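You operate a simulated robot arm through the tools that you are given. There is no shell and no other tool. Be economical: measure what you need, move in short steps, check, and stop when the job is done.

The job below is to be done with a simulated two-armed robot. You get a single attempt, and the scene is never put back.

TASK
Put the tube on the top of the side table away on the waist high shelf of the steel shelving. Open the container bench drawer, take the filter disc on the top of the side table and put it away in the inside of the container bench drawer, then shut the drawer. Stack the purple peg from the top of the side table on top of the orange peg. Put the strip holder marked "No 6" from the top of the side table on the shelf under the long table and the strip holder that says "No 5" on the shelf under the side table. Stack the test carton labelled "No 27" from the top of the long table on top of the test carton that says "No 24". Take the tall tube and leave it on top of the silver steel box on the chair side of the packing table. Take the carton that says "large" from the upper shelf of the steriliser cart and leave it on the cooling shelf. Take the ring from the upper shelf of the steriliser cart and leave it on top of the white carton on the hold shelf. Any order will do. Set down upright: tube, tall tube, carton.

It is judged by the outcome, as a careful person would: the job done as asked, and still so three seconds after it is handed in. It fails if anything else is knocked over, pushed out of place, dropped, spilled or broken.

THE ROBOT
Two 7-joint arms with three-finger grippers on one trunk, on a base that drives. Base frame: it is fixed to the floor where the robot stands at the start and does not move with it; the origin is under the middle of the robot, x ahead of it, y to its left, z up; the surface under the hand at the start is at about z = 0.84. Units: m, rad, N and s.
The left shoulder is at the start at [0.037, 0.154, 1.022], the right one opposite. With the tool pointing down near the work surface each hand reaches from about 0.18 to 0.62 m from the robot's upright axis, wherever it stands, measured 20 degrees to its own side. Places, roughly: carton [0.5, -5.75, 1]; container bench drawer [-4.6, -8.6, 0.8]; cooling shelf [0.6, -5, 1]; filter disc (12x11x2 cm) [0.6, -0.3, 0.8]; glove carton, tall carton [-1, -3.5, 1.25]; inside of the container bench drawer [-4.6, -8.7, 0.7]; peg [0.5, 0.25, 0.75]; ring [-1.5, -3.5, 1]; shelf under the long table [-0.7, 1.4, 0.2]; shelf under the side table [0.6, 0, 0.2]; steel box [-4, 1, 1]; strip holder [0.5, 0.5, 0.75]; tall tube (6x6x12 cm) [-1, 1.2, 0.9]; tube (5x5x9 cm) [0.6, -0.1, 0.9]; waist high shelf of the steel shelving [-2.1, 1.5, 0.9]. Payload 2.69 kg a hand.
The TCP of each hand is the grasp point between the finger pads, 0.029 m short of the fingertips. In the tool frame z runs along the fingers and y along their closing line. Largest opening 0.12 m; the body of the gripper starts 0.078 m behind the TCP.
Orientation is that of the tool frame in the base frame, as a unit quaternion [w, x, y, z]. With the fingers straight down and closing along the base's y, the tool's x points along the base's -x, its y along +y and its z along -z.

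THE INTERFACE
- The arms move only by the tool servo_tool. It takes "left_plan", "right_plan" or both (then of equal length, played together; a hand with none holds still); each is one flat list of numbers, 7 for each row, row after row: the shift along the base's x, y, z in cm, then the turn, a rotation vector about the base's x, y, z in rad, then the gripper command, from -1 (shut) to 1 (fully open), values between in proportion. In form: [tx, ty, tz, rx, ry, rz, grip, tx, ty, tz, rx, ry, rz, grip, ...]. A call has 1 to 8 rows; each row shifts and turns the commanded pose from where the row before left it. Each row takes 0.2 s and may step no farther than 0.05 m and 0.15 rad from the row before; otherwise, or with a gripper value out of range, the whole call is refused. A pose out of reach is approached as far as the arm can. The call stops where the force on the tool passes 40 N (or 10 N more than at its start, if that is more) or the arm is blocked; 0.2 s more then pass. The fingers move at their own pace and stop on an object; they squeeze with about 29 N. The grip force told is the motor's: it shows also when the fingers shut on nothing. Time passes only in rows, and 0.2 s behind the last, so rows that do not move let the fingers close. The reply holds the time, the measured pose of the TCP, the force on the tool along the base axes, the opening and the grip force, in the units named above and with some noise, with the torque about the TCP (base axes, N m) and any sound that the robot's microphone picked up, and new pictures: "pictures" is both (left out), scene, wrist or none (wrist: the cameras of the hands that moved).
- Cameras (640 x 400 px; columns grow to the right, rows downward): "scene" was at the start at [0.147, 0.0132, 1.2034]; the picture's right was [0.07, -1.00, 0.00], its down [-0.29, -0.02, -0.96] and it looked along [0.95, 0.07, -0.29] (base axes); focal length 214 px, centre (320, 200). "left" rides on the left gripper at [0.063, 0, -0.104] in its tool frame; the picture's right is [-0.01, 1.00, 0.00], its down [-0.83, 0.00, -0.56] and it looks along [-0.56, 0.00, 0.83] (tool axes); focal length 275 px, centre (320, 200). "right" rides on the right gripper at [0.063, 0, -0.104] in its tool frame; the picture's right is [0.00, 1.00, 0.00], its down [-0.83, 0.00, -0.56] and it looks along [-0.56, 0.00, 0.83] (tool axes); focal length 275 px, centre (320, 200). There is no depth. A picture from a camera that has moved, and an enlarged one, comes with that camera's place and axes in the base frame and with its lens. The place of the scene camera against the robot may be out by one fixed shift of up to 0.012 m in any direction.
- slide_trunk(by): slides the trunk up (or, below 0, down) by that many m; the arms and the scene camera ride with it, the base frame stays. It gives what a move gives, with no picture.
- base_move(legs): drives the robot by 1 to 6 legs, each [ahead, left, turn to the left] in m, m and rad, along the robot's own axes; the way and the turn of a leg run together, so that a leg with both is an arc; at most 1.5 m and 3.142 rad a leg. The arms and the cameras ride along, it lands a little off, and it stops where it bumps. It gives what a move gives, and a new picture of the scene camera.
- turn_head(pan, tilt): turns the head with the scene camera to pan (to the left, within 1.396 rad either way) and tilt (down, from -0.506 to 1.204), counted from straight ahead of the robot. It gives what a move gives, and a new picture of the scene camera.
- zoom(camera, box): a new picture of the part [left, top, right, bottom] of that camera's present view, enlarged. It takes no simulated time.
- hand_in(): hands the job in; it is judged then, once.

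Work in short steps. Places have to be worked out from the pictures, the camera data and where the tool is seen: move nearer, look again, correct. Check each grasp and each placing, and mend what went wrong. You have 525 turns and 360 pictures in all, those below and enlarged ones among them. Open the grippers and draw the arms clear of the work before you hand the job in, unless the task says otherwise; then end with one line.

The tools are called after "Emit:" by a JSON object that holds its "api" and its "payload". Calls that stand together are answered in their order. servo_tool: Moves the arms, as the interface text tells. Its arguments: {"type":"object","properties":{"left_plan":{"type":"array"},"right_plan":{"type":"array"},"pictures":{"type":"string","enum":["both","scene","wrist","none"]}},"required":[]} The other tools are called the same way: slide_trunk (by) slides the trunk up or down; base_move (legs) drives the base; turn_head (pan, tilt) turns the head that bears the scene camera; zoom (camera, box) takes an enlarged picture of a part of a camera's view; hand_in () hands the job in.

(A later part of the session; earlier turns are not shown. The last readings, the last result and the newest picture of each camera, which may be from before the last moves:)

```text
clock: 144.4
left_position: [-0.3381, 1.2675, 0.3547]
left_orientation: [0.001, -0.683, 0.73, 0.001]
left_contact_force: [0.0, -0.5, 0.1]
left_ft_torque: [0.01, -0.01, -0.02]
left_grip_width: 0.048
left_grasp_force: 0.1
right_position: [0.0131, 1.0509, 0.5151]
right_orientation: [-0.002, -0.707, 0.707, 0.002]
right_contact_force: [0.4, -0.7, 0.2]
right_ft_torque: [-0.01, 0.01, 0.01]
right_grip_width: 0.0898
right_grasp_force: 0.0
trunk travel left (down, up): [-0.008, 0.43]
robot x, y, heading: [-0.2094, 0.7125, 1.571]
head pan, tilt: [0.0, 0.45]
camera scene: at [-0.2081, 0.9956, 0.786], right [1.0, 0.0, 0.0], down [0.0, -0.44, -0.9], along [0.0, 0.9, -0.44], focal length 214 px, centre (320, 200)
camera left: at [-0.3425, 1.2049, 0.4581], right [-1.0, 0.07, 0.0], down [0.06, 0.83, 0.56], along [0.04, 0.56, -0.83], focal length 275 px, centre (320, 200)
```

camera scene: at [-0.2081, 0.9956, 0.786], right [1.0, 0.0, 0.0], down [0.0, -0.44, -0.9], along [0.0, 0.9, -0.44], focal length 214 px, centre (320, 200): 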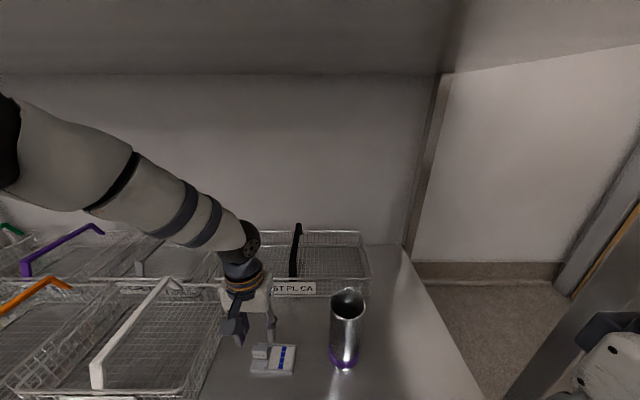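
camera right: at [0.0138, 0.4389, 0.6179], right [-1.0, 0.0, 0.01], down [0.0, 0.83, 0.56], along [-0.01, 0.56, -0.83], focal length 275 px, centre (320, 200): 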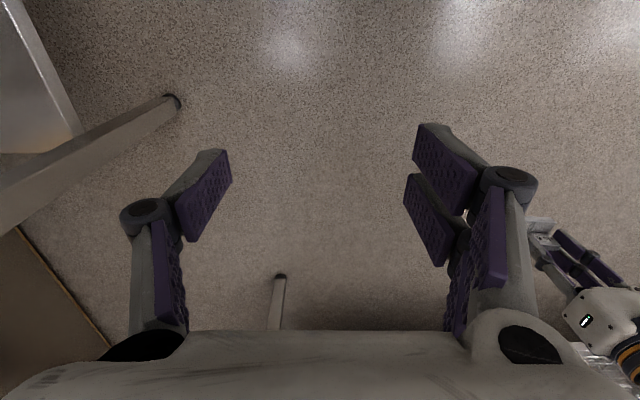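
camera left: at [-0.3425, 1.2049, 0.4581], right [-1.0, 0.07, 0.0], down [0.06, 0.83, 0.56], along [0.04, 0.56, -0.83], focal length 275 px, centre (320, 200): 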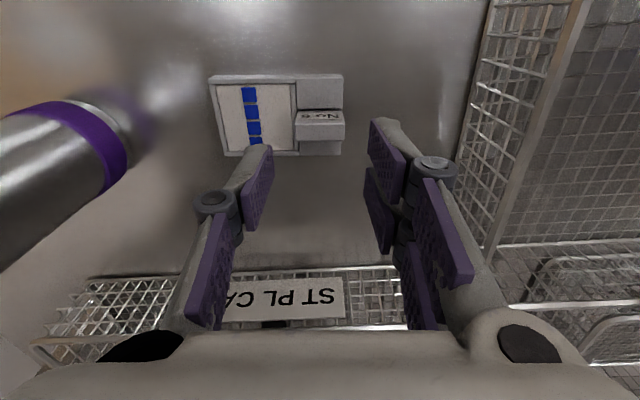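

No 6 lies on the shelf. I back straight out, raise the trunk, and look at the table top.

Emit:
{"api": "base_move", "payload": {"legs": [[-0.55, 0.0, 0.0]]}}

Emit:
{"api": "slide_trunk", "payload": {"by": 0.4}}

Emit:
{"api": "servo_tool", "payload": {"left_plan": [-1, -1, 4.5, 0, 0, 0, 0.3, -1, -1, 4.5, 0, 0, 0, 0.3, -1, -1, 4.5, 0, 0, 0, 0.3, -1, -1, 4.5, 0, 0, 0, 0.3, -1, -1, 4.5, 0, 0, 0, 0.3, 0, -1, 4.5, 0, 0, 0, 0.3], "right_plan": [1, 3, 3.5, 0, 0, 0, 0.5, 1, 3, 3.5, 0, 0, 0, 0.5, 1, 2, 3.5, 0, 0, 0, 0.5, 1, 0, 3.5, 0, 0, 0, 0.5, 1, 0, 3, 0, 0, 0, 0.5, 1, 0, 2, 0, 0, 0, 0.5], "pictures": "none"}}

Emit:
{"api": "turn_head", "payload": {"pan": 0.3, "tilt": 0.35}}

```text
clock: 147.6
left_position: [-0.3375, 0.7197, 0.3547]
left_orientation: [0.0, -0.683, 0.73, 0.001]
left_contact_force: [0.3, 0.4, -0.5]
left_ft_torque: [0.0, -0.01, 0.03]
left_grip_width: 0.0481
left_grasp_force: 0.0
right_position: [0.012, 0.5, 0.5145]
right_orientation: [0.003, 0.707, -0.707, -0.002]
right_contact_force: [0.2, -0.3, 0.8]
right_ft_torque: [0.0, 0.03, -0.04]
right_grip_width: 0.0903
right_grasp_force: 0.0
trunk travel left (down, up): [-0.008, 0.43]
robot x, y, heading: [-0.2098, 0.1665, 1.568]
head pan, tilt: [0.0, 0.45]
camera scene: at [-0.2079, 0.4468, 0.786], right [1.0, 0.0, 0.0], down [0.0, -0.44, -0.9], along [0.0, 0.9, -0.44], focal length 214 px, centre (320, 200)
```

scene: 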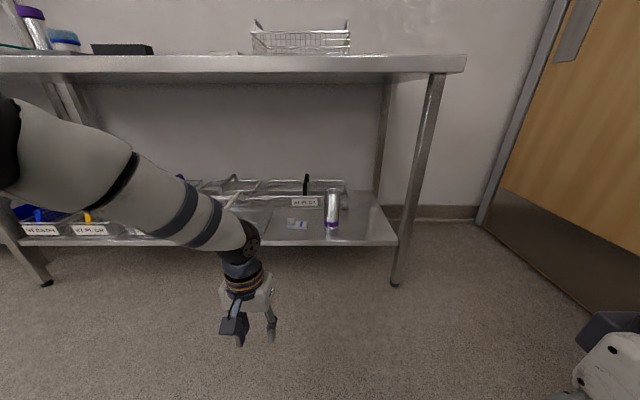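

```text
clock: 151.4
left_position: [-0.3371, 0.7203, 0.7534]
left_orientation: [0.0, -0.683, 0.73, 0.001]
left_contact_force: [0.1, -0.3, 0.5]
left_ft_torque: [0.0, 0.0, 0.01]
left_grip_width: 0.0481
left_grasp_force: 0.1
right_position: [0.0124, 0.5007, 0.9146]
right_orientation: [-0.001, -0.707, 0.707, 0.001]
right_contact_force: [-0.6, -0.3, -0.8]
right_ft_torque: [-0.01, -0.02, 0.0]
right_grip_width: 0.0898
right_grasp_force: 0.0
trunk travel left (down, up): [-0.408, 0.03]
robot x, y, heading: [-0.2078, 0.1646, 1.571]
head pan, tilt: [0.0, 0.45]
```

```text
clock: 152.8
left_position: [-0.3876, 0.6586, 1.0256]
left_orientation: [0.001, -0.683, 0.73, 0.0]
left_contact_force: [0.8, -0.9, -0.6]
left_ft_torque: [0.0, -0.01, 0.0]
left_grip_width: 0.0782
left_grasp_force: 0.1
right_position: [0.0721, 0.5779, 1.1063]
right_orientation: [-0.002, -0.707, 0.707, 0.002]
right_contact_force: [0.1, 0.0, 0.1]
right_ft_torque: [0.02, 0.02, 0.01]
right_grip_width: 0.0898
right_grasp_force: 0.0
trunk travel left (down, up): [-0.408, 0.03]
robot x, y, heading: [-0.2064, 0.1635, 1.571]
head pan, tilt: [0.0, 0.45]
```

```text
clock: 153.6
left_position: [-0.3886, 0.6587, 1.0233]
left_orientation: [0.0, -0.684, 0.73, 0.0]
left_contact_force: [-0.1, -0.3, 0.0]
left_ft_torque: [0.02, -0.01, -0.01]
left_grip_width: 0.078
left_grasp_force: 0.1
right_position: [0.0731, 0.5796, 1.105]
right_orientation: [0.001, 0.708, -0.707, -0.001]
right_contact_force: [0.3, -0.1, 0.0]
right_ft_torque: [0.0, -0.03, -0.01]
right_grip_width: 0.0898
right_grasp_force: 0.0
trunk travel left (down, up): [-0.408, 0.03]
robot x, y, heading: [-0.2044, 0.1732, 1.574]
head pan, tilt: [0.3, 0.351]
camera scene: at [-0.2355, 0.2988, 1.2226], right [0.96, 0.29, 0.0], down [0.1, -0.33, -0.94], along [-0.28, 0.9, -0.34], focal length 214 px, centre (320, 200)
```

scene: 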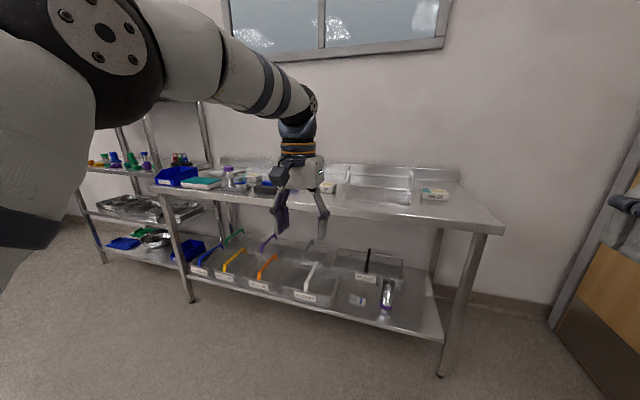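

Two cartons are on the table top; I zoom to read them.

Emit:
{"api": "zoom", "payload": {"camera": "scene", "box": [200, 150, 480, 230]}}

```text
2.29 times, centred on (340, 190) of scene
camera zoom: at [-0.2355, 0.2988, 1.2226], right [0.96, 0.29, 0.0], down [0.1, -0.33, -0.94], along [-0.28, 0.9, -0.34], focal length 490 px, centre (274, 223)
```

zoom: 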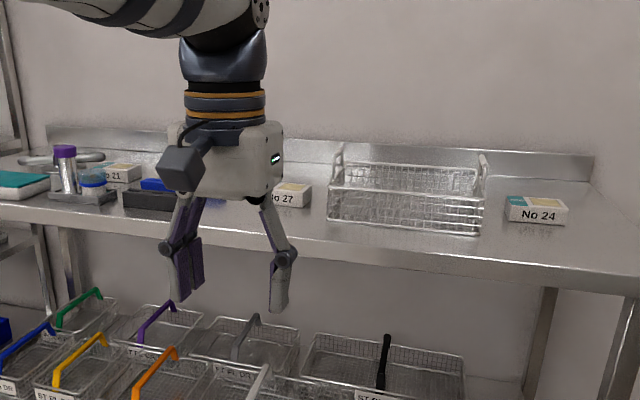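

No 27 is at about (-0.55, 1.45), No 24 at (0.03, 1.50). I'll use the right hand: raise the left out of the way and drive in front of No 27.

Emit:
{"api": "servo_tool", "payload": {"left_plan": [0, -1, 4, 0, 0, 0, 0.3, 0, -1, 3.5, 0, 0, 0, 0.3], "pictures": "none"}}

Emit:
{"api": "base_move", "payload": {"legs": [[0.0, 0.49, 0.0], [0.6, 0.0, 0.0]]}}

Emit:
{"api": "turn_head", "payload": {"pan": -0.2, "tilt": 0.6}}

```text
clock: 154.2
left_position: [-0.386, 0.6407, 1.0988]
left_orientation: [0.001, -0.683, 0.73, 0.0]
left_contact_force: [-0.2, -0.2, 0.0]
left_ft_torque: [0.01, 0.01, -0.01]
left_grip_width: 0.0781
left_grasp_force: 0.1
right_position: [0.0727, 0.5795, 1.1057]
right_orientation: [0.001, 0.707, -0.707, -0.002]
right_contact_force: [-0.2, -0.2, 0.2]
right_ft_torque: [0.03, -0.03, -0.01]
right_grip_width: 0.09
right_grasp_force: 0.0
trunk travel left (down, up): [-0.408, 0.03]
robot x, y, heading: [-0.2028, 0.1635, 1.576]
head pan, tilt: [0.3, 0.351]
```

```text
clock: 161.5
left_position: [-0.8948, 1.228, 1.0985]
left_orientation: [0.001, -0.69, 0.724, 0.0]
left_contact_force: [0.3, 0.5, -1.7]
left_ft_torque: [-0.02, -0.04, 0.02]
left_grip_width: 0.0781
left_grasp_force: 0.1
right_position: [-0.4331, 1.1734, 1.1065]
right_orientation: [0.002, 0.713, -0.701, -0.002]
right_contact_force: [0.1, 0.5, 0.3]
right_ft_torque: [0.01, 0.0, 0.02]
right_grip_width: 0.0901
right_grasp_force: 0.1
trunk travel left (down, up): [-0.408, 0.03]
robot x, y, heading: [-0.7072, 0.7583, 1.586]
head pan, tilt: [0.3, 0.351]
camera scene: at [-0.7365, 0.8886, 1.2226], right [0.95, 0.31, 0.0], down [0.11, -0.33, -0.94], along [-0.29, 0.89, -0.34], focal length 214 px, centre (320, 200)
```

scene: 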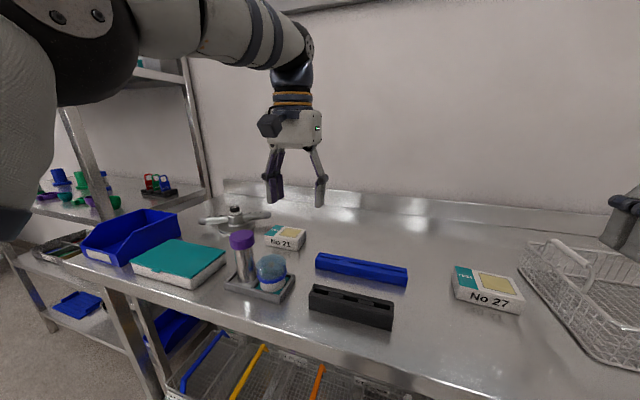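

```text
clock: 162.4
left_position: [-0.8946, 1.2268, 1.0986]
left_orientation: [0.001, -0.69, 0.724, 0.001]
left_contact_force: [0.2, -1.2, 0.3]
left_ft_torque: [0.0, 0.02, 0.01]
left_grip_width: 0.0779
left_grasp_force: 0.1
right_position: [-0.4336, 1.1742, 1.1072]
right_orientation: [0.002, 0.714, -0.701, -0.002]
right_contact_force: [0.5, -0.3, 1.1]
right_ft_torque: [0.01, -0.01, 0.0]
right_grip_width: 0.0901
right_grasp_force: 0.0
trunk travel left (down, up): [-0.408, 0.03]
robot x, y, heading: [-0.7046, 0.756, 1.586]
head pan, tilt: [-0.201, 0.6]
camera scene: at [-0.6914, 0.8867, 1.1999], right [0.98, -0.18, 0.0], down [-0.1, -0.56, -0.83], along [0.15, 0.81, -0.56], focal length 214 px, centre (320, 200)
```

scene: 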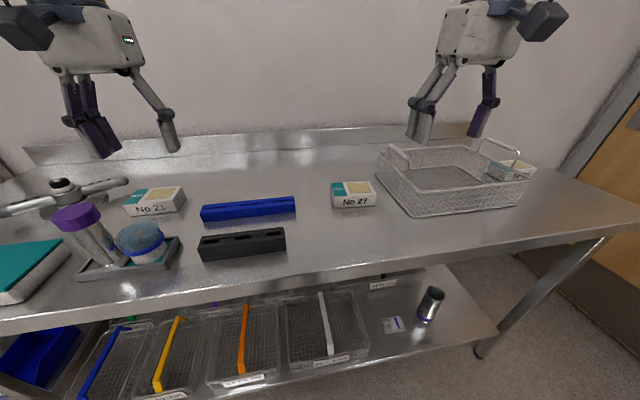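

No 27 is at about (-0.495, 1.36). I move the right hand above it and look.

Emit:
{"api": "servo_tool", "payload": {"right_plan": [-1.2, 3.7, -2, 0, 0, 0, 0.8, -1.2, 3.7, -2, 0, 0, 0, 1, -1.2, 3.7, -2, 0, 0, 0, 1, -1.2, 3.7, -2, 0, 0, 0, 1, -1.2, 3.7, -2, 0, 0, 0, 1], "pictures": "wrist"}}

```text
clock: 163.6
left_position: [-0.8935, 1.2259, 1.0982]
left_orientation: [0.001, -0.69, 0.724, 0.001]
left_contact_force: [-1.1, 0.0, 0.1]
left_ft_torque: [0.01, -0.03, 0.01]
left_grip_width: 0.0779
left_grasp_force: 0.0
right_position: [-0.4906, 1.319, 0.9951]
right_orientation: [0.002, 0.713, -0.701, -0.002]
right_contact_force: [-0.6, 0.7, 0.0]
right_ft_torque: [-0.01, 0.05, 0.03]
right_grip_width: 0.1198
right_grasp_force: 0.0
right hand out of reach, approached as far as the arm can: row 4, 5
trunk travel left (down, up): [-0.408, 0.03]
robot x, y, heading: [-0.7048, 0.7547, 1.588]
head pan, tilt: [-0.201, 0.6]
camera right: at [-0.4891, 1.2555, 1.0979], right [-1.0, -0.02, 0.01], down [-0.01, 0.83, 0.56], along [-0.02, 0.56, -0.83], focal length 275 px, centre (320, 200)
```

right: 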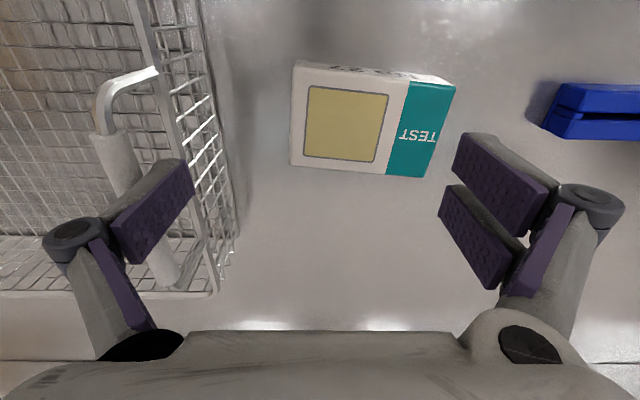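

The carton is about 11 x 8 cm, so I'll grip across the 8 cm side (along y). I rise, drive 0.1 closer, and turn the hand 90°.

Emit:
{"api": "servo_tool", "payload": {"right_plan": [0, -1.5, 4, 0, 0, 0, 0.6, 0, -1.5, 4, 0, 0, 0, 0.6], "pictures": "none"}}

Emit:
{"api": "base_move", "payload": {"legs": [[0.1, 0.0, -0.015]]}}

Emit:
{"api": "servo_tool", "payload": {"right_plan": [0, 0, 0, 0, 0, -0.145, 0.6, 0, 0, 0, 0, 0, -0.145, 0.6, 0, 0, 0, 0, 0, -0.145, 0.6, 0, 0, 0, 0, 0, -0.145, 0.6, 0, 0, 0, 0, 0, -0.145, 0.6, 0, 0, 0, 0, 0, -0.145, 0.6, 0, 0, 0, 0, 0, -0.145, 0.6, 0, 0, 0, 0, 0, -0.145, 0.6], "pictures": "scene"}}

```text
clock: 164.2
left_position: [-0.8929, 1.2275, 1.0982]
left_orientation: [0.001, -0.69, 0.724, 0.0]
left_contact_force: [0.1, -0.2, -0.6]
left_ft_torque: [0.0, 0.01, -0.03]
left_grip_width: 0.0781
left_grasp_force: 0.2
right_position: [-0.4915, 1.2885, 1.0737]
right_orientation: [0.002, 0.713, -0.702, -0.002]
right_contact_force: [-0.3, 0.2, 0.7]
right_ft_torque: [0.02, 0.02, 0.0]
right_grip_width: 0.0962
right_grasp_force: 0.1
trunk travel left (down, up): [-0.408, 0.03]
robot x, y, heading: [-0.7046, 0.7536, 1.582]
head pan, tilt: [-0.201, 0.6]
```

```text
clock: 165.3
left_position: [-0.888, 1.3291, 1.0983]
left_orientation: [0.001, -0.684, 0.73, 0.001]
left_contact_force: [-0.9, 0.5, -0.1]
left_ft_torque: [-0.02, -0.01, -0.02]
left_grip_width: 0.078
left_grasp_force: 0.1
right_position: [-0.484, 1.3848, 1.0728]
right_orientation: [0.002, 0.707, -0.707, -0.001]
right_contact_force: [0.3, -0.3, 0.6]
right_ft_torque: [-0.05, 0.03, 0.01]
right_grip_width: 0.096
right_grasp_force: 0.0
trunk travel left (down, up): [-0.408, 0.03]
robot x, y, heading: [-0.7078, 0.8528, 1.574]
head pan, tilt: [-0.201, 0.6]
camera scene: at [-0.6903, 0.9858, 1.1998], right [0.98, -0.2, 0.0], down [-0.11, -0.55, -0.82], along [0.16, 0.81, -0.57], focal length 214 px, centre (320, 200)
```

scene: 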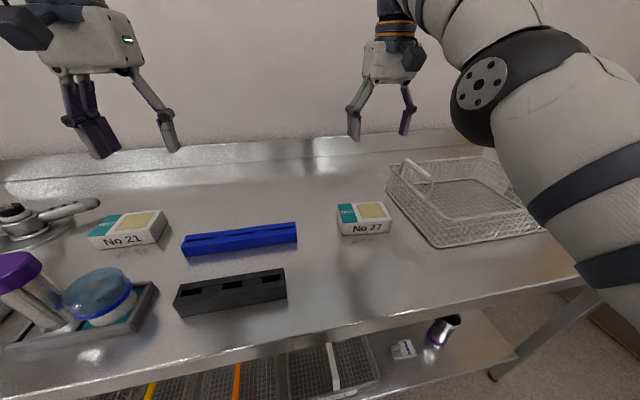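

```text
clock: 167.2
left_position: [-0.8866, 1.3283, 1.0983]
left_orientation: [0.0, -0.684, 0.73, 0.001]
left_contact_force: [-0.6, 0.1, -0.3]
left_ft_torque: [-0.02, 0.02, 0.02]
left_grip_width: 0.078
left_grasp_force: 0.1
right_position: [-0.4845, 1.3853, 1.0732]
right_orientation: [0.0, -0.203, 0.979, 0.002]
right_contact_force: [-0.1, 0.3, 0.6]
right_ft_torque: [-0.02, 0.02, 0.02]
right_grip_width: 0.0959
right_grasp_force: 0.0
trunk travel left (down, up): [-0.408, 0.03]
robot x, y, heading: [-0.7032, 0.8518, 1.57]
head pan, tilt: [-0.201, 0.6]
camera scene: at [-0.6903, 0.9852, 1.1998], right [0.98, -0.2, 0.0], down [-0.11, -0.55, -0.83], along [0.16, 0.81, -0.56], focal length 214 px, centre (320, 200)
```

scene: 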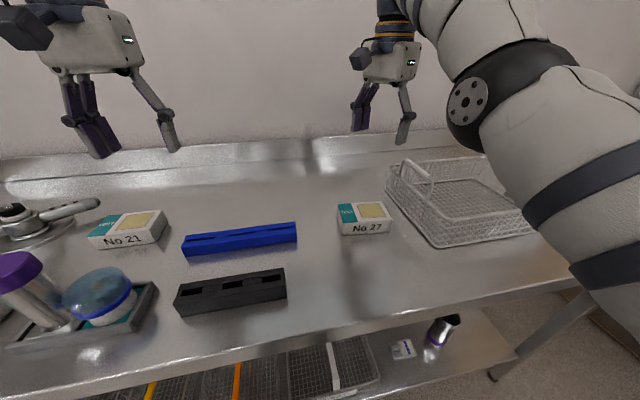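

The rotation works. I finish the turn, center near (-0.525, 1.33) and look down.

Emit:
{"api": "servo_tool", "payload": {"right_plan": [-1.4, -1.5, 0, 0, 0, -0.137, 0.8, -1.4, -1.5, 0, 0, 0, -0.137, 0.8, -1.2, -1.5, -2, 0, 0, -0.137, 0.8, 0, 0, -3, 0, 0, 0, 0.8], "pictures": "wrist"}}

```text
clock: 168.2
left_position: [-0.8872, 1.3287, 1.0978]
left_orientation: [0.0, -0.684, 0.729, 0.001]
left_contact_force: [0.4, -0.2, 0.2]
left_ft_torque: [0.0, 0.02, -0.03]
left_grip_width: 0.0779
left_grasp_force: 0.1
right_position: [-0.5234, 1.3953, 1.0445]
right_orientation: [0.002, -0.029, 1.0, 0.0]
right_contact_force: [0.2, -0.2, -0.4]
right_ft_torque: [-0.01, -0.01, 0.02]
right_grip_width: 0.1078
right_grasp_force: 0.0
right hand out of reach, approached as far as the arm can: row 1, 2, 3, 4
trunk travel left (down, up): [-0.408, 0.03]
robot x, y, heading: [-0.7074, 0.8537, 1.571]
head pan, tilt: [-0.201, 0.6]
camera right: at [-0.5861, 1.3911, 1.1464], right [-0.06, 1.0, 0.0], down [0.83, 0.05, 0.56], along [0.56, 0.04, -0.83], focal length 275 px, centre (320, 200)
```

right: 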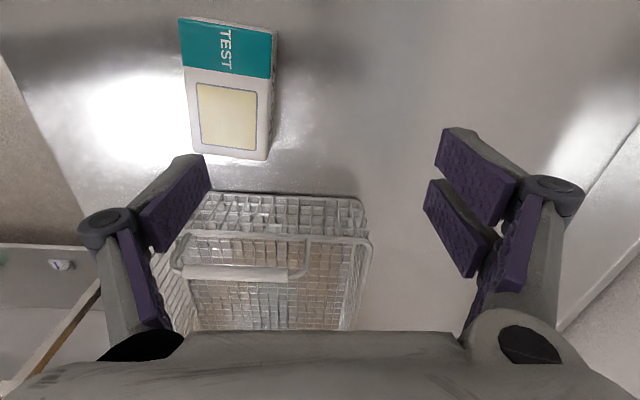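

The carton is at (-0.523, 1.315); the hand can't come that near the body, so I back the base up 0.08.

Emit:
{"api": "base_move", "payload": {"legs": [[-0.08, 0.0, 0.0]]}}

Emit:
{"api": "servo_tool", "payload": {"right_plan": [0, 0, 0, 0, 0, 0, 0.9], "pictures": "wrist"}}

```text
clock: 169.2
left_position: [-0.8883, 1.2502, 1.0982]
left_orientation: [0.001, -0.684, 0.729, 0.001]
left_contact_force: [-0.6, 0.0, 0.3]
left_ft_torque: [0.05, 0.0, 0.02]
left_grip_width: 0.0782
left_grasp_force: 0.1
right_position: [-0.524, 1.3167, 1.0455]
right_orientation: [0.002, -0.03, 1.0, 0.002]
right_contact_force: [0.0, -1.0, 0.6]
right_ft_torque: [0.04, -0.01, 0.02]
right_grip_width: 0.1082
right_grasp_force: 0.0
trunk travel left (down, up): [-0.408, 0.03]
robot x, y, heading: [-0.7042, 0.7726, 1.575]
head pan, tilt: [-0.201, 0.6]
camera scene: at [-0.6902, 0.9068, 1.1999], right [0.98, -0.2, 0.0], down [-0.11, -0.55, -0.83], along [0.16, 0.81, -0.56], focal length 214 px, centre (320, 200)
```

scene: 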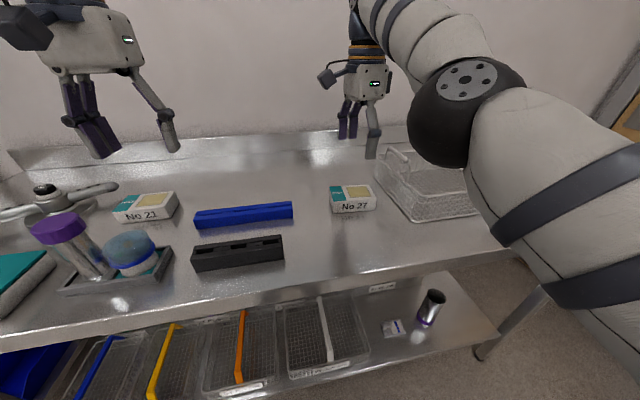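

```text
clock: 169.6
left_position: [-0.8862, 1.25, 1.0982]
left_orientation: [0.002, -0.684, 0.73, 0.0]
left_contact_force: [0.0, -0.3, 0.3]
left_ft_torque: [0.0, -0.01, -0.01]
left_grip_width: 0.0782
left_grasp_force: 0.0
right_position: [-0.5225, 1.3165, 1.0435]
right_orientation: [0.002, -0.031, 1.0, 0.001]
right_contact_force: [0.3, 0.6, 0.3]
right_ft_torque: [-0.02, 0.01, 0.02]
right_grip_width: 0.1143
right_grasp_force: 0.0
trunk travel left (down, up): [-0.408, 0.03]
robot x, y, heading: [-0.7035, 0.7784, 1.565]
head pan, tilt: [-0.201, 0.6]
camera right: at [-0.5862, 1.3128, 1.147], right [-0.06, 1.0, 0.0], down [0.83, 0.05, 0.56], along [0.56, 0.04, -0.83], focal length 275 px, centre (320, 200)
```

right: 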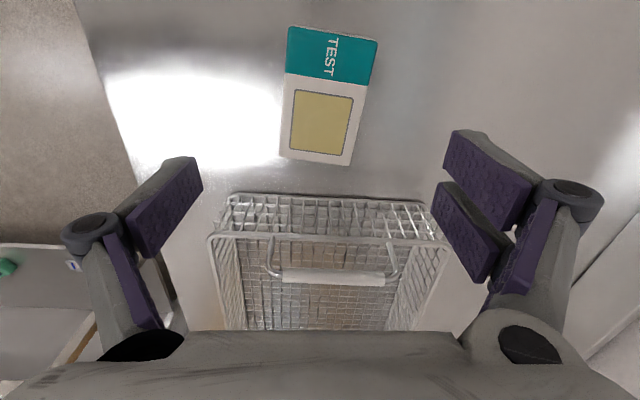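

Carton center is (-0.5235, 1.322), turned about -0.09 rad. I align by -0.15 rad about z and descend around it.

Emit:
{"api": "servo_tool", "payload": {"right_plan": [-0.1, 0.5, -2, 0, 0, -0.145, 0.9, 0, 0, -4, 0, 0, 0, 0.9, 0, 0, -4, 0, 0, 0, 0.9, 0, 0, -3, 0, 0, 0, 0.9], "pictures": "both"}}

```text
clock: 170.6
left_position: [-0.8877, 1.2479, 1.1007]
left_orientation: [0.003, -0.684, 0.73, 0.003]
left_contact_force: [-0.2, -0.9, 0.1]
left_ft_torque: [0.02, -0.01, 0.04]
left_grip_width: 0.078
left_grasp_force: 0.0
right_position: [-0.5246, 1.3507, 0.924]
right_orientation: [0.002, 0.044, 0.999, 0.001]
right_contact_force: [0.9, -4.8, 15.0]
right_ft_torque: [-1.02, 0.12, 0.08]
right_grip_width: 0.121
right_grasp_force: 4.3
right hand out of reach, approached as far as the arm can: row 2, 3, 4
trunk travel left (down, up): [-0.408, 0.03]
robot x, y, heading: [-0.7059, 0.7766, 1.571]
head pan, tilt: [-0.201, 0.6]
camera scene: at [-0.6904, 0.9045, 1.2008], right [0.98, -0.2, 0.0], down [-0.11, -0.55, -0.83], along [0.16, 0.81, -0.56], focal length 214 px, centre (320, 200)
camera right: at [-0.5868, 1.3556, 1.0266], right [0.08, 1.0, 0.0], down [0.83, -0.07, 0.56], along [0.56, -0.04, -0.83], focal length 275 px, centre (320, 200)
```

scene: 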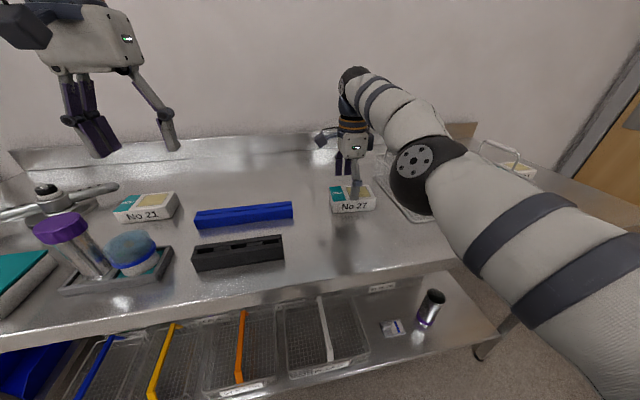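
right: 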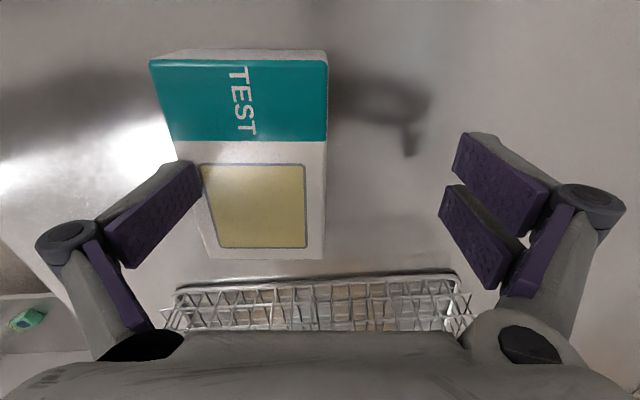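

The hand drifted to y 1.35 and one finger touched the carton's top. I rise at once and back the base up more, since this wrist turn needs a longer reach.

Emit:
{"api": "servo_tool", "payload": {"right_plan": [0, 0.5, 3, 0, 0, 0, 1, 0, 0.5, 3, 0, 0, 0, 1], "pictures": "none"}}

Emit:
{"api": "base_move", "payload": {"legs": [[-0.1, 0.0, 0.0]]}}

Emit:
{"api": "servo_tool", "payload": {"right_plan": [0, 4, 0, 0, 0, 0, 1, 0, 2, 0, 0, 0, 0, 1], "pictures": "wrist"}}

```text
clock: 171.2
left_position: [-0.8885, 1.2509, 1.0976]
left_orientation: [0.001, -0.684, 0.73, 0.0]
left_contact_force: [-0.2, 0.3, 0.4]
left_ft_torque: [0.01, 0.0, 0.01]
left_grip_width: 0.0779
left_grasp_force: 0.0
right_position: [-0.5298, 1.3443, 0.959]
right_orientation: [0.002, 0.043, 0.999, 0.001]
right_contact_force: [0.1, -0.3, 0.4]
right_ft_torque: [-0.03, -0.02, 0.01]
right_grip_width: 0.1199
right_grasp_force: 0.1
right hand out of reach, approached as far as the arm can: row 1, 2
trunk travel left (down, up): [-0.408, 0.03]
robot x, y, heading: [-0.7078, 0.7751, 1.571]
head pan, tilt: [-0.201, 0.6]
```

```text
clock: 172.3
left_position: [-0.888, 1.151, 1.0984]
left_orientation: [0.001, -0.684, 0.729, 0.001]
left_contact_force: [0.8, 0.6, 0.6]
left_ft_torque: [0.06, -0.02, 0.0]
left_grip_width: 0.0781
left_grasp_force: 0.0
right_position: [-0.5305, 1.2459, 0.9604]
right_orientation: [0.002, 0.042, 0.999, 0.002]
right_contact_force: [-0.2, -0.8, 0.4]
right_ft_torque: [0.02, 0.02, -0.03]
right_grip_width: 0.1199
right_grasp_force: 0.0
trunk travel left (down, up): [-0.408, 0.03]
robot x, y, heading: [-0.7058, 0.6786, 1.574]
head pan, tilt: [-0.201, 0.6]
camera scene: at [-0.6901, 0.8084, 1.1999], right [0.98, -0.2, 0.0], down [-0.11, -0.55, -0.83], along [0.16, 0.81, -0.56], focal length 214 px, centre (320, 200)
```

scene: 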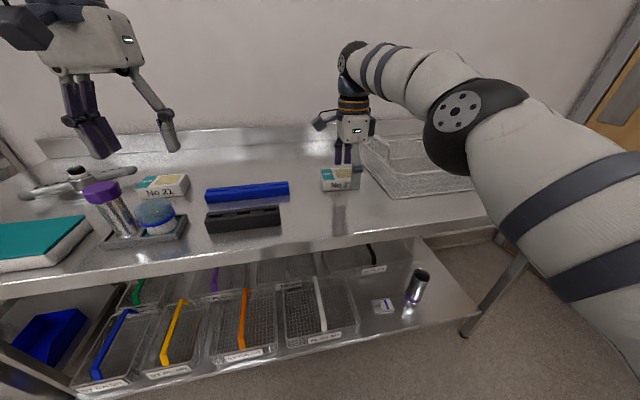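

```text
clock: 172.9
left_position: [-0.8874, 1.1514, 1.0998]
left_orientation: [0.001, -0.684, 0.729, 0.0]
left_contact_force: [0.0, 0.1, 0.9]
left_ft_torque: [0.03, 0.0, -0.02]
left_grip_width: 0.0783
left_grasp_force: 0.0
right_position: [-0.52, 1.2503, 0.9551]
right_orientation: [0.002, 0.042, 0.999, 0.002]
right_contact_force: [0.3, 0.6, 0.0]
right_ft_torque: [0.03, -0.01, 0.0]
right_grip_width: 0.12
right_grasp_force: 0.0
right hand out of reach, approached as far as the arm can: row 1, 2
trunk travel left (down, up): [-0.408, 0.03]
robot x, y, heading: [-0.7064, 0.6765, 1.576]
head pan, tilt: [-0.201, 0.6]
camera right: at [-0.5833, 1.255, 1.0572], right [0.08, 1.0, 0.0], down [0.83, -0.07, 0.56], along [0.56, -0.04, -0.83], focal length 275 px, centre (320, 200)
```

right: 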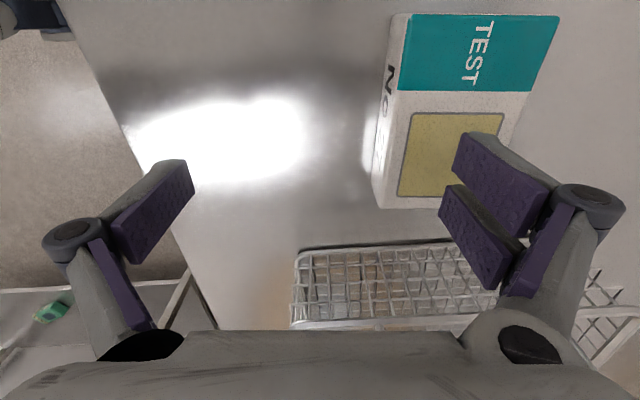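

The arm seems stuck at a wrist limit with this turn. I rise and rotate the hand the other way round (+π), which is equivalent for the grip.

Emit:
{"api": "servo_tool", "payload": {"right_plan": [0, -2, 4, 0, 0, 0.14, 1, 0, -2, 4, 0, 0, 0.14, 1, 0, 0, 2, 0, 0, 0.14, 1, 0, 0, 0, 0, 0, 0.14, 1, 0, 0, 0, 0, 0, 0.14, 1, 0, 0, 0, 0, 0, 0.14, 1, 0, 0, 0, 0, 0, 0.14, 1, 0, 0, 0, 0, 0, 0.14, 1], "pictures": "none"}}

Emit:
{"api": "servo_tool", "payload": {"right_plan": [0, 0, 0, 0, 0, 0.145, 1, 0, 0, 0, 0, 0, 0.145, 1, 0, 0, 0, 0, 0, 0.145, 1, 0, 0, 0, 0, 0, 0.145, 1, 0, 0, 0, 0, 0, 0.145, 1, 0, 0, 0, 0, 0, 0.145, 1, 0, 0, 0, 0, 0, 0.145, 1, 0, 0, 0, 0, 0, 0.145, 1], "pictures": "none"}}

Emit:
{"api": "servo_tool", "payload": {"right_plan": [0, 0, 0, 0, 0, 0.145, 1, 0, 0, 0, 0, 0, 0.145, 1, 0, 0, 0, 0, 0, 0.145, 1, 0, 0, 0, 0, 0, 0.145, 1, 0, 0, 0, 0, 0, 0.145, 1, 0, 0, 0, 0, 0, 0.135, 1], "pictures": "wrist"}}

```text
clock: 174.7
left_position: [-0.8868, 1.1514, 1.0987]
left_orientation: [0.001, -0.684, 0.729, 0.001]
left_contact_force: [-0.3, 0.4, -0.3]
left_ft_torque: [0.0, 0.01, 0.02]
left_grip_width: 0.0781
left_grasp_force: 0.1
right_position: [-0.5194, 1.209, 1.0545]
right_orientation: [0.001, -0.496, 0.868, 0.002]
right_contact_force: [-0.6, -0.5, -0.2]
right_ft_torque: [0.0, 0.0, -0.01]
right_grip_width: 0.1201
right_grasp_force: 0.1
trunk travel left (down, up): [-0.408, 0.03]
robot x, y, heading: [-0.7101, 0.6759, 1.571]
head pan, tilt: [-0.201, 0.6]
```

```text
clock: 176.5
left_position: [-0.8872, 1.1536, 1.0972]
left_orientation: [0.0, -0.684, 0.729, -0.001]
left_contact_force: [-0.3, 1.2, 0.4]
left_ft_torque: [0.02, 0.0, -0.05]
left_grip_width: 0.0781
left_grasp_force: 0.0
right_position: [-0.5203, 1.2085, 1.0546]
right_orientation: [0.0, 0.891, -0.454, -0.001]
right_contact_force: [0.4, 0.4, -0.6]
right_ft_torque: [0.0, 0.04, -0.02]
right_grip_width: 0.1198
right_grasp_force: 0.1
trunk travel left (down, up): [-0.408, 0.03]
robot x, y, heading: [-0.7079, 0.6758, 1.573]
head pan, tilt: [-0.201, 0.6]
```

```text
clock: 177.9
left_position: [-0.8876, 1.1525, 1.0978]
left_orientation: [0.001, -0.685, 0.729, 0.0]
left_contact_force: [-0.6, -0.1, 0.5]
left_ft_torque: [0.02, -0.01, 0.01]
left_grip_width: 0.0779
left_grasp_force: 0.1
right_position: [-0.5195, 1.2102, 1.0549]
right_orientation: [0.001, 0.999, -0.042, -0.002]
right_contact_force: [0.6, -0.3, -0.1]
right_ft_torque: [-0.02, -0.02, 0.02]
right_grip_width: 0.1197
right_grasp_force: 0.1
trunk travel left (down, up): [-0.408, 0.03]
robot x, y, heading: [-0.7107, 0.6775, 1.571]
head pan, tilt: [-0.201, 0.6]
camera right: at [-0.4564, 1.2052, 1.1581], right [-0.08, -1.0, 0.0], down [-0.83, 0.07, 0.56], along [-0.56, 0.04, -0.83], focal length 275 px, centre (320, 200)
```

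right: 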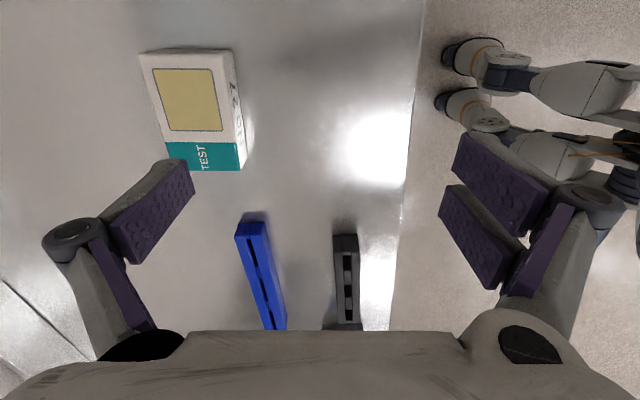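

That turn works. Carton center from this view: (-0.524, 1.33). I drive 0.1 ahead and move over it.

Emit:
{"api": "base_move", "payload": {"legs": [[0.1, 0.0, 0.0]]}}

Emit:
{"api": "servo_tool", "payload": {"right_plan": [-0.3, 2, -3, 0, 0, 0, 1, 0, 0, -4, 0, 0, 0, 1], "pictures": "wrist"}}

```text
clock: 179.1
left_position: [-0.8883, 1.2538, 1.0981]
left_orientation: [0.002, -0.685, 0.728, 0.0]
left_contact_force: [0.0, 0.5, 1.2]
left_ft_torque: [-0.01, 0.04, -0.01]
left_grip_width: 0.0782
left_grasp_force: 0.0
right_position: [-0.5198, 1.3113, 1.0547]
right_orientation: [0.0, 0.999, -0.043, -0.002]
right_contact_force: [-0.7, 0.4, 0.5]
right_ft_torque: [0.0, 0.04, 0.01]
right_grip_width: 0.1199
right_grasp_force: 0.0
trunk travel left (down, up): [-0.408, 0.03]
robot x, y, heading: [-0.7045, 0.7795, 1.569]
head pan, tilt: [-0.201, 0.6]
camera scene: at [-0.6904, 0.9103, 1.1998], right [0.98, -0.2, 0.0], down [-0.11, -0.55, -0.82], along [0.16, 0.81, -0.57], focal length 214 px, centre (320, 200)
```

scene: 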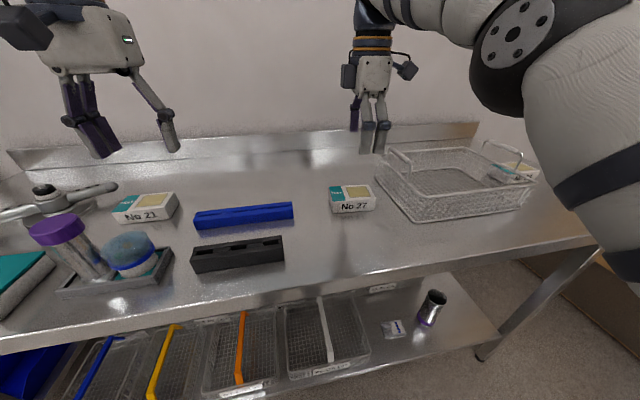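

```text
clock: 179.7
left_position: [-0.8883, 1.2522, 1.0992]
left_orientation: [0.001, -0.685, 0.729, 0.001]
left_contact_force: [0.5, -0.1, 0.0]
left_ft_torque: [0.07, 0.0, 0.05]
left_grip_width: 0.078
left_grasp_force: 0.1
right_position: [-0.525, 1.3322, 0.9858]
right_orientation: [0.0, 0.999, -0.042, -0.002]
right_contact_force: [0.4, -0.6, -0.1]
right_ft_torque: [0.05, -0.01, 0.01]
right_grip_width: 0.12
right_grasp_force: 0.1
trunk travel left (down, up): [-0.408, 0.03]
robot x, y, heading: [-0.7067, 0.7795, 1.573]
head pan, tilt: [-0.201, 0.6]
camera right: at [-0.4613, 1.3258, 1.0879], right [-0.08, -1.0, 0.0], down [-0.83, 0.07, 0.56], along [-0.56, 0.04, -0.83], focal length 275 px, centre (320, 200)
```

right: 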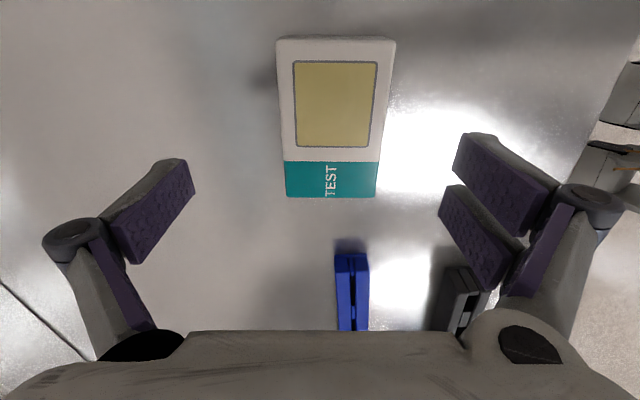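

Aligned; center is about y=1.320. I shift -1.1 cm in y and descend.

Emit:
{"api": "servo_tool", "payload": {"right_plan": [0, -1.1, -3, 0, 0, 0, 1, 0, 0, -3.5, 0, 0, 0, 1, 0, 0, -2, 0, 0, 0, 1], "pictures": "both"}}

```text
clock: 180.5
left_position: [-0.8875, 1.2517, 1.0983]
left_orientation: [0.001, -0.685, 0.729, -0.001]
left_contact_force: [1.4, -0.2, -0.3]
left_ft_torque: [0.02, 0.02, 0.0]
left_grip_width: 0.0782
left_grasp_force: 0.1
right_position: [-0.5249, 1.3185, 0.9016]
right_orientation: [0.001, 0.999, -0.042, -0.002]
right_contact_force: [0.1, -0.2, -0.5]
right_ft_torque: [0.0, 0.01, -0.01]
right_grip_width: 0.1198
right_grasp_force: 0.0
trunk travel left (down, up): [-0.408, 0.03]
robot x, y, heading: [-0.7111, 0.7789, 1.575]
head pan, tilt: [-0.201, 0.6]
camera scene: at [-0.6903, 0.9096, 1.1998], right [0.98, -0.2, 0.0], down [-0.11, -0.55, -0.83], along [0.16, 0.81, -0.56], focal length 214 px, centre (320, 200)
camera right: at [-0.4603, 1.313, 1.0041], right [-0.08, -1.0, 0.0], down [-0.83, 0.07, 0.56], along [-0.56, 0.04, -0.83], focal length 275 px, centre (320, 200)
```

scene: 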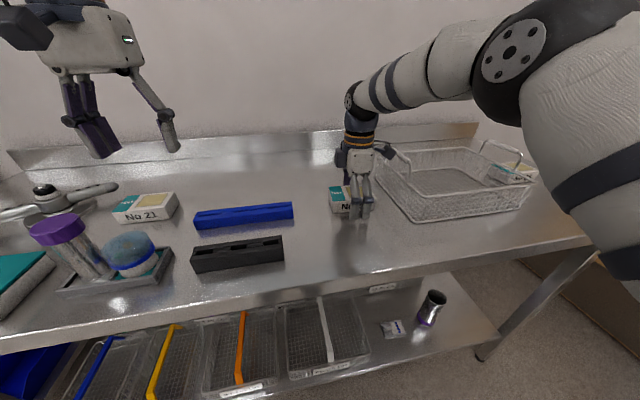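
right: 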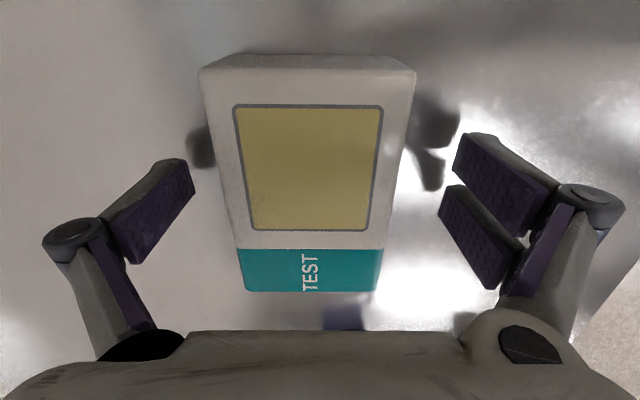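

Fingers bracket the carton, tips about 1 cm above the table. I close.

Emit:
{"api": "servo_tool", "payload": {"right_plan": [0, 0, -0.8, 0, 0, 0, 1, 0, 0, 0, 0, 0, 0, 0.2, 0, 0, 0, 0, 0, 0, -0.2], "pictures": "wrist"}}

```text
clock: 181.2
left_position: [-0.888, 1.2464, 1.1026]
left_orientation: [0.005, -0.684, 0.73, 0.003]
left_contact_force: [-0.2, 0.8, 0.1]
left_ft_torque: [0.02, 0.0, 0.0]
left_grip_width: 0.0779
left_grasp_force: 0.0
right_position: [-0.5247, 1.3134, 0.9058]
right_orientation: [-0.003, 0.999, -0.043, -0.002]
right_contact_force: [0.8, -20.7, 47.2]
right_ft_torque: [-2.47, -0.27, -0.23]
right_grip_width: 0.0742
right_grasp_force: 19.2
trunk travel left (down, up): [-0.408, 0.03]
robot x, y, heading: [-0.7034, 0.7794, 1.576]
head pan, tilt: [-0.201, 0.6]
stopped in row 3 (right hand): the force on the tool passed its limit at 46 N (the readings are from after the stop); the commanded pose is now the measured one
camera right: at [-0.4614, 1.3064, 1.0076], right [-0.08, -1.0, 0.0], down [-0.83, 0.07, 0.56], along [-0.56, 0.05, -0.83], focal length 275 px, centre (320, 200)
```

right: 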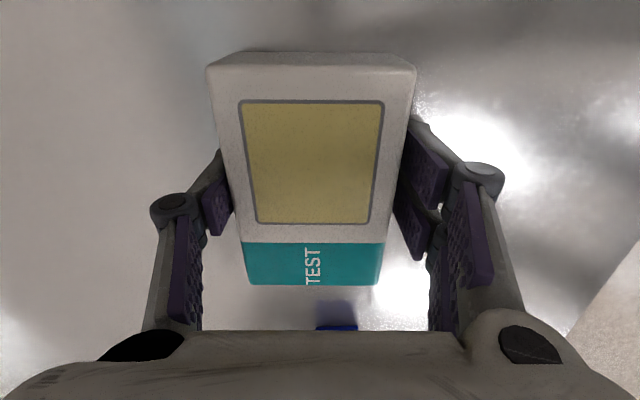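

The tips are pressing on the table. I raise 6 mm with fingers slightly loosened, then close again.

Emit:
{"api": "servo_tool", "payload": {"right_plan": [0, 0.3, 0.6, 0, 0, 0, 0.4, 0, 0, 0.2, 0, 0, 0, 0.4, 0, 0, 0, 0, 0, 0, 0, 0, 0, 0, 0, 0, 0, -1], "pictures": "wrist"}}

```text
clock: 182.2
left_position: [-0.8878, 1.2514, 1.0988]
left_orientation: [0.002, -0.684, 0.729, 0.001]
left_contact_force: [-0.4, 0.6, 0.0]
left_ft_torque: [0.03, 0.01, -0.01]
left_grip_width: 0.078
left_grasp_force: 0.2
right_position: [-0.5232, 1.3191, 0.9051]
right_orientation: [0.001, 0.999, -0.043, -0.002]
right_contact_force: [1.3, 6.4, 29.2]
right_ft_torque: [-0.25, -0.29, 0.11]
right_grip_width: 0.0679
right_grasp_force: 29.0
trunk travel left (down, up): [-0.408, 0.03]
robot x, y, heading: [-0.7035, 0.7743, 1.573]
head pan, tilt: [-0.201, 0.6]
camera right: at [-0.4609, 1.3152, 1.0087], right [-0.08, -1.0, 0.0], down [-0.83, 0.07, 0.56], along [-0.56, 0.05, -0.83], focal length 275 px, centre (320, 200)
```

right: 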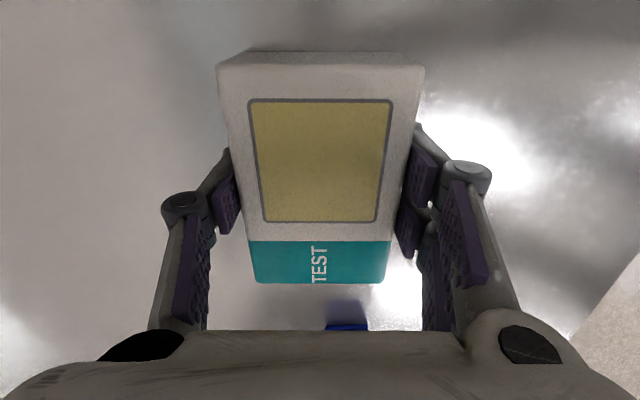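

Gripped at 68 mm. I lift and check the hold.

Emit:
{"api": "servo_tool", "payload": {"right_plan": [0, 0, 1, 0, 0, 0, -1, 0, 0, 3, 0, 0, 0, -1, 0, 0, 4, 0, 0, 0, -1, 0, -1, 4, 0, 0, 0, -1], "pictures": "both"}}

```text
clock: 183.2
left_position: [-0.8872, 1.2523, 1.0986]
left_orientation: [0.001, -0.685, 0.729, 0.0]
left_contact_force: [0.2, 0.2, 1.2]
left_ft_torque: [0.02, 0.01, 0.02]
left_grip_width: 0.078
left_grasp_force: 0.0
right_position: [-0.5223, 1.3089, 1.0269]
right_orientation: [0.004, 0.999, -0.043, -0.002]
right_contact_force: [-0.2, 0.2, -2.3]
right_ft_torque: [0.01, 0.0, 0.03]
right_grip_width: 0.0674
right_grasp_force: 29.0
trunk travel left (down, up): [-0.408, 0.03]
robot x, y, heading: [-0.7054, 0.7785, 1.573]
head pan, tilt: [-0.201, 0.6]
camera scene: at [-0.6903, 0.9088, 1.2], right [0.98, -0.2, 0.0], down [-0.11, -0.55, -0.83], along [0.16, 0.81, -0.56], focal length 214 px, centre (320, 200)
camera right: at [-0.459, 1.305, 1.1293], right [-0.08, -1.0, 0.01], down [-0.83, 0.07, 0.56], along [-0.56, 0.04, -0.83], focal length 275 px, centre (320, 200)
```

scene: 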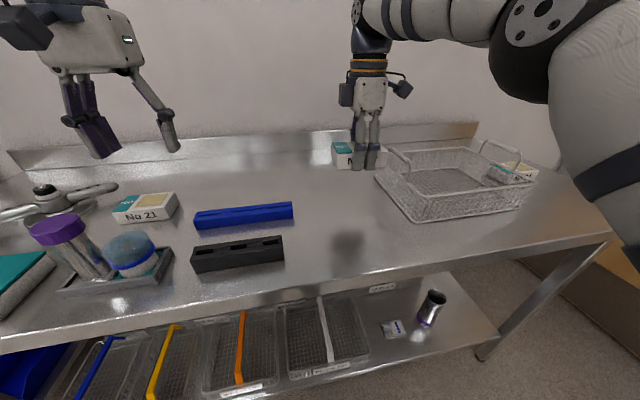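
right: 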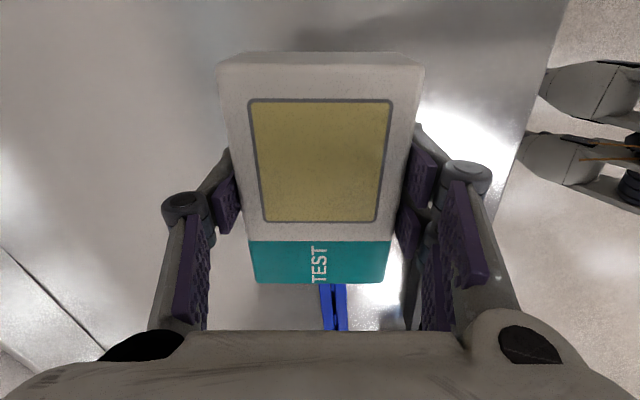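

The carton is held. I back out, go right 0.55 m and look at No 24.

Emit:
{"api": "base_move", "payload": {"legs": [[-0.3, 0.0, 0.0], [0.0, -0.55, 0.0]]}}

Emit:
{"api": "turn_head", "payload": {"pan": -0.25, "tilt": 0.45}}

```text
clock: 189.6
left_position: [-0.3451, 0.9542, 1.0983]
left_orientation: [0.002, -0.688, 0.726, 0.0]
left_contact_force: [1.0, 0.1, -0.4]
left_ft_torque: [0.01, -0.05, -0.03]
left_grip_width: 0.0782
left_grasp_force: 0.1
right_position: [0.0192, 1.0145, 1.0265]
right_orientation: [0.004, 0.999, -0.039, -0.002]
right_contact_force: [0.2, -0.3, -2.3]
right_ft_torque: [-0.01, 0.01, -0.03]
right_grip_width: 0.0672
right_grasp_force: 29.1
trunk travel left (down, up): [-0.408, 0.03]
robot x, y, heading: [-0.1613, 0.4803, 1.582]
head pan, tilt: [-0.201, 0.6]
camera scene: at [-0.1454, 0.6129, 1.1998], right [0.98, -0.19, 0.0], down [-0.11, -0.55, -0.82], along [0.16, 0.81, -0.57], focal length 214 px, centre (320, 200)
```

scene: 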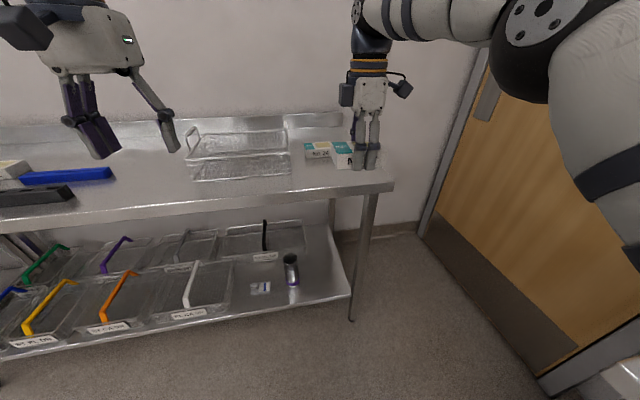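

```text
clock: 190.3
left_position: [-0.3452, 0.9543, 1.0989]
left_orientation: [0.001, -0.688, 0.726, 0.0]
left_contact_force: [0.0, -0.3, 0.2]
left_ft_torque: [0.02, 0.03, 0.0]
left_grip_width: 0.0783
left_grasp_force: 0.1
right_position: [0.0184, 1.0147, 1.0258]
right_orientation: [0.004, 0.999, -0.038, -0.002]
right_contact_force: [0.2, -0.7, -0.7]
right_ft_torque: [-0.01, 0.03, -0.01]
right_grip_width: 0.0677
right_grasp_force: 29.6
trunk travel left (down, up): [-0.408, 0.03]
robot x, y, heading: [-0.1585, 0.4808, 1.579]
head pan, tilt: [-0.25, 0.45]
camera scene: at [-0.1406, 0.6154, 1.2133], right [0.97, -0.24, 0.0], down [-0.1, -0.42, -0.9], along [0.21, 0.87, -0.44], focal length 214 px, centre (320, 200)
```

scene: 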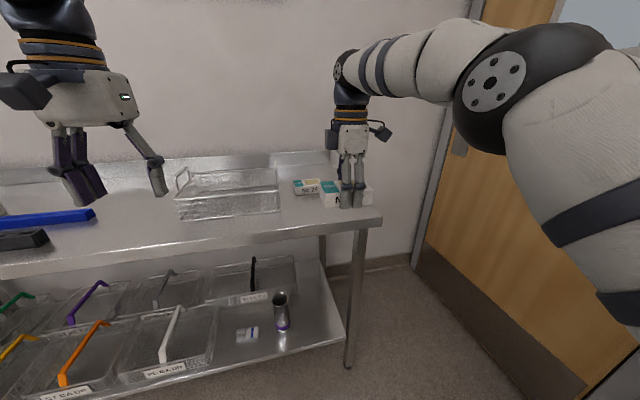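

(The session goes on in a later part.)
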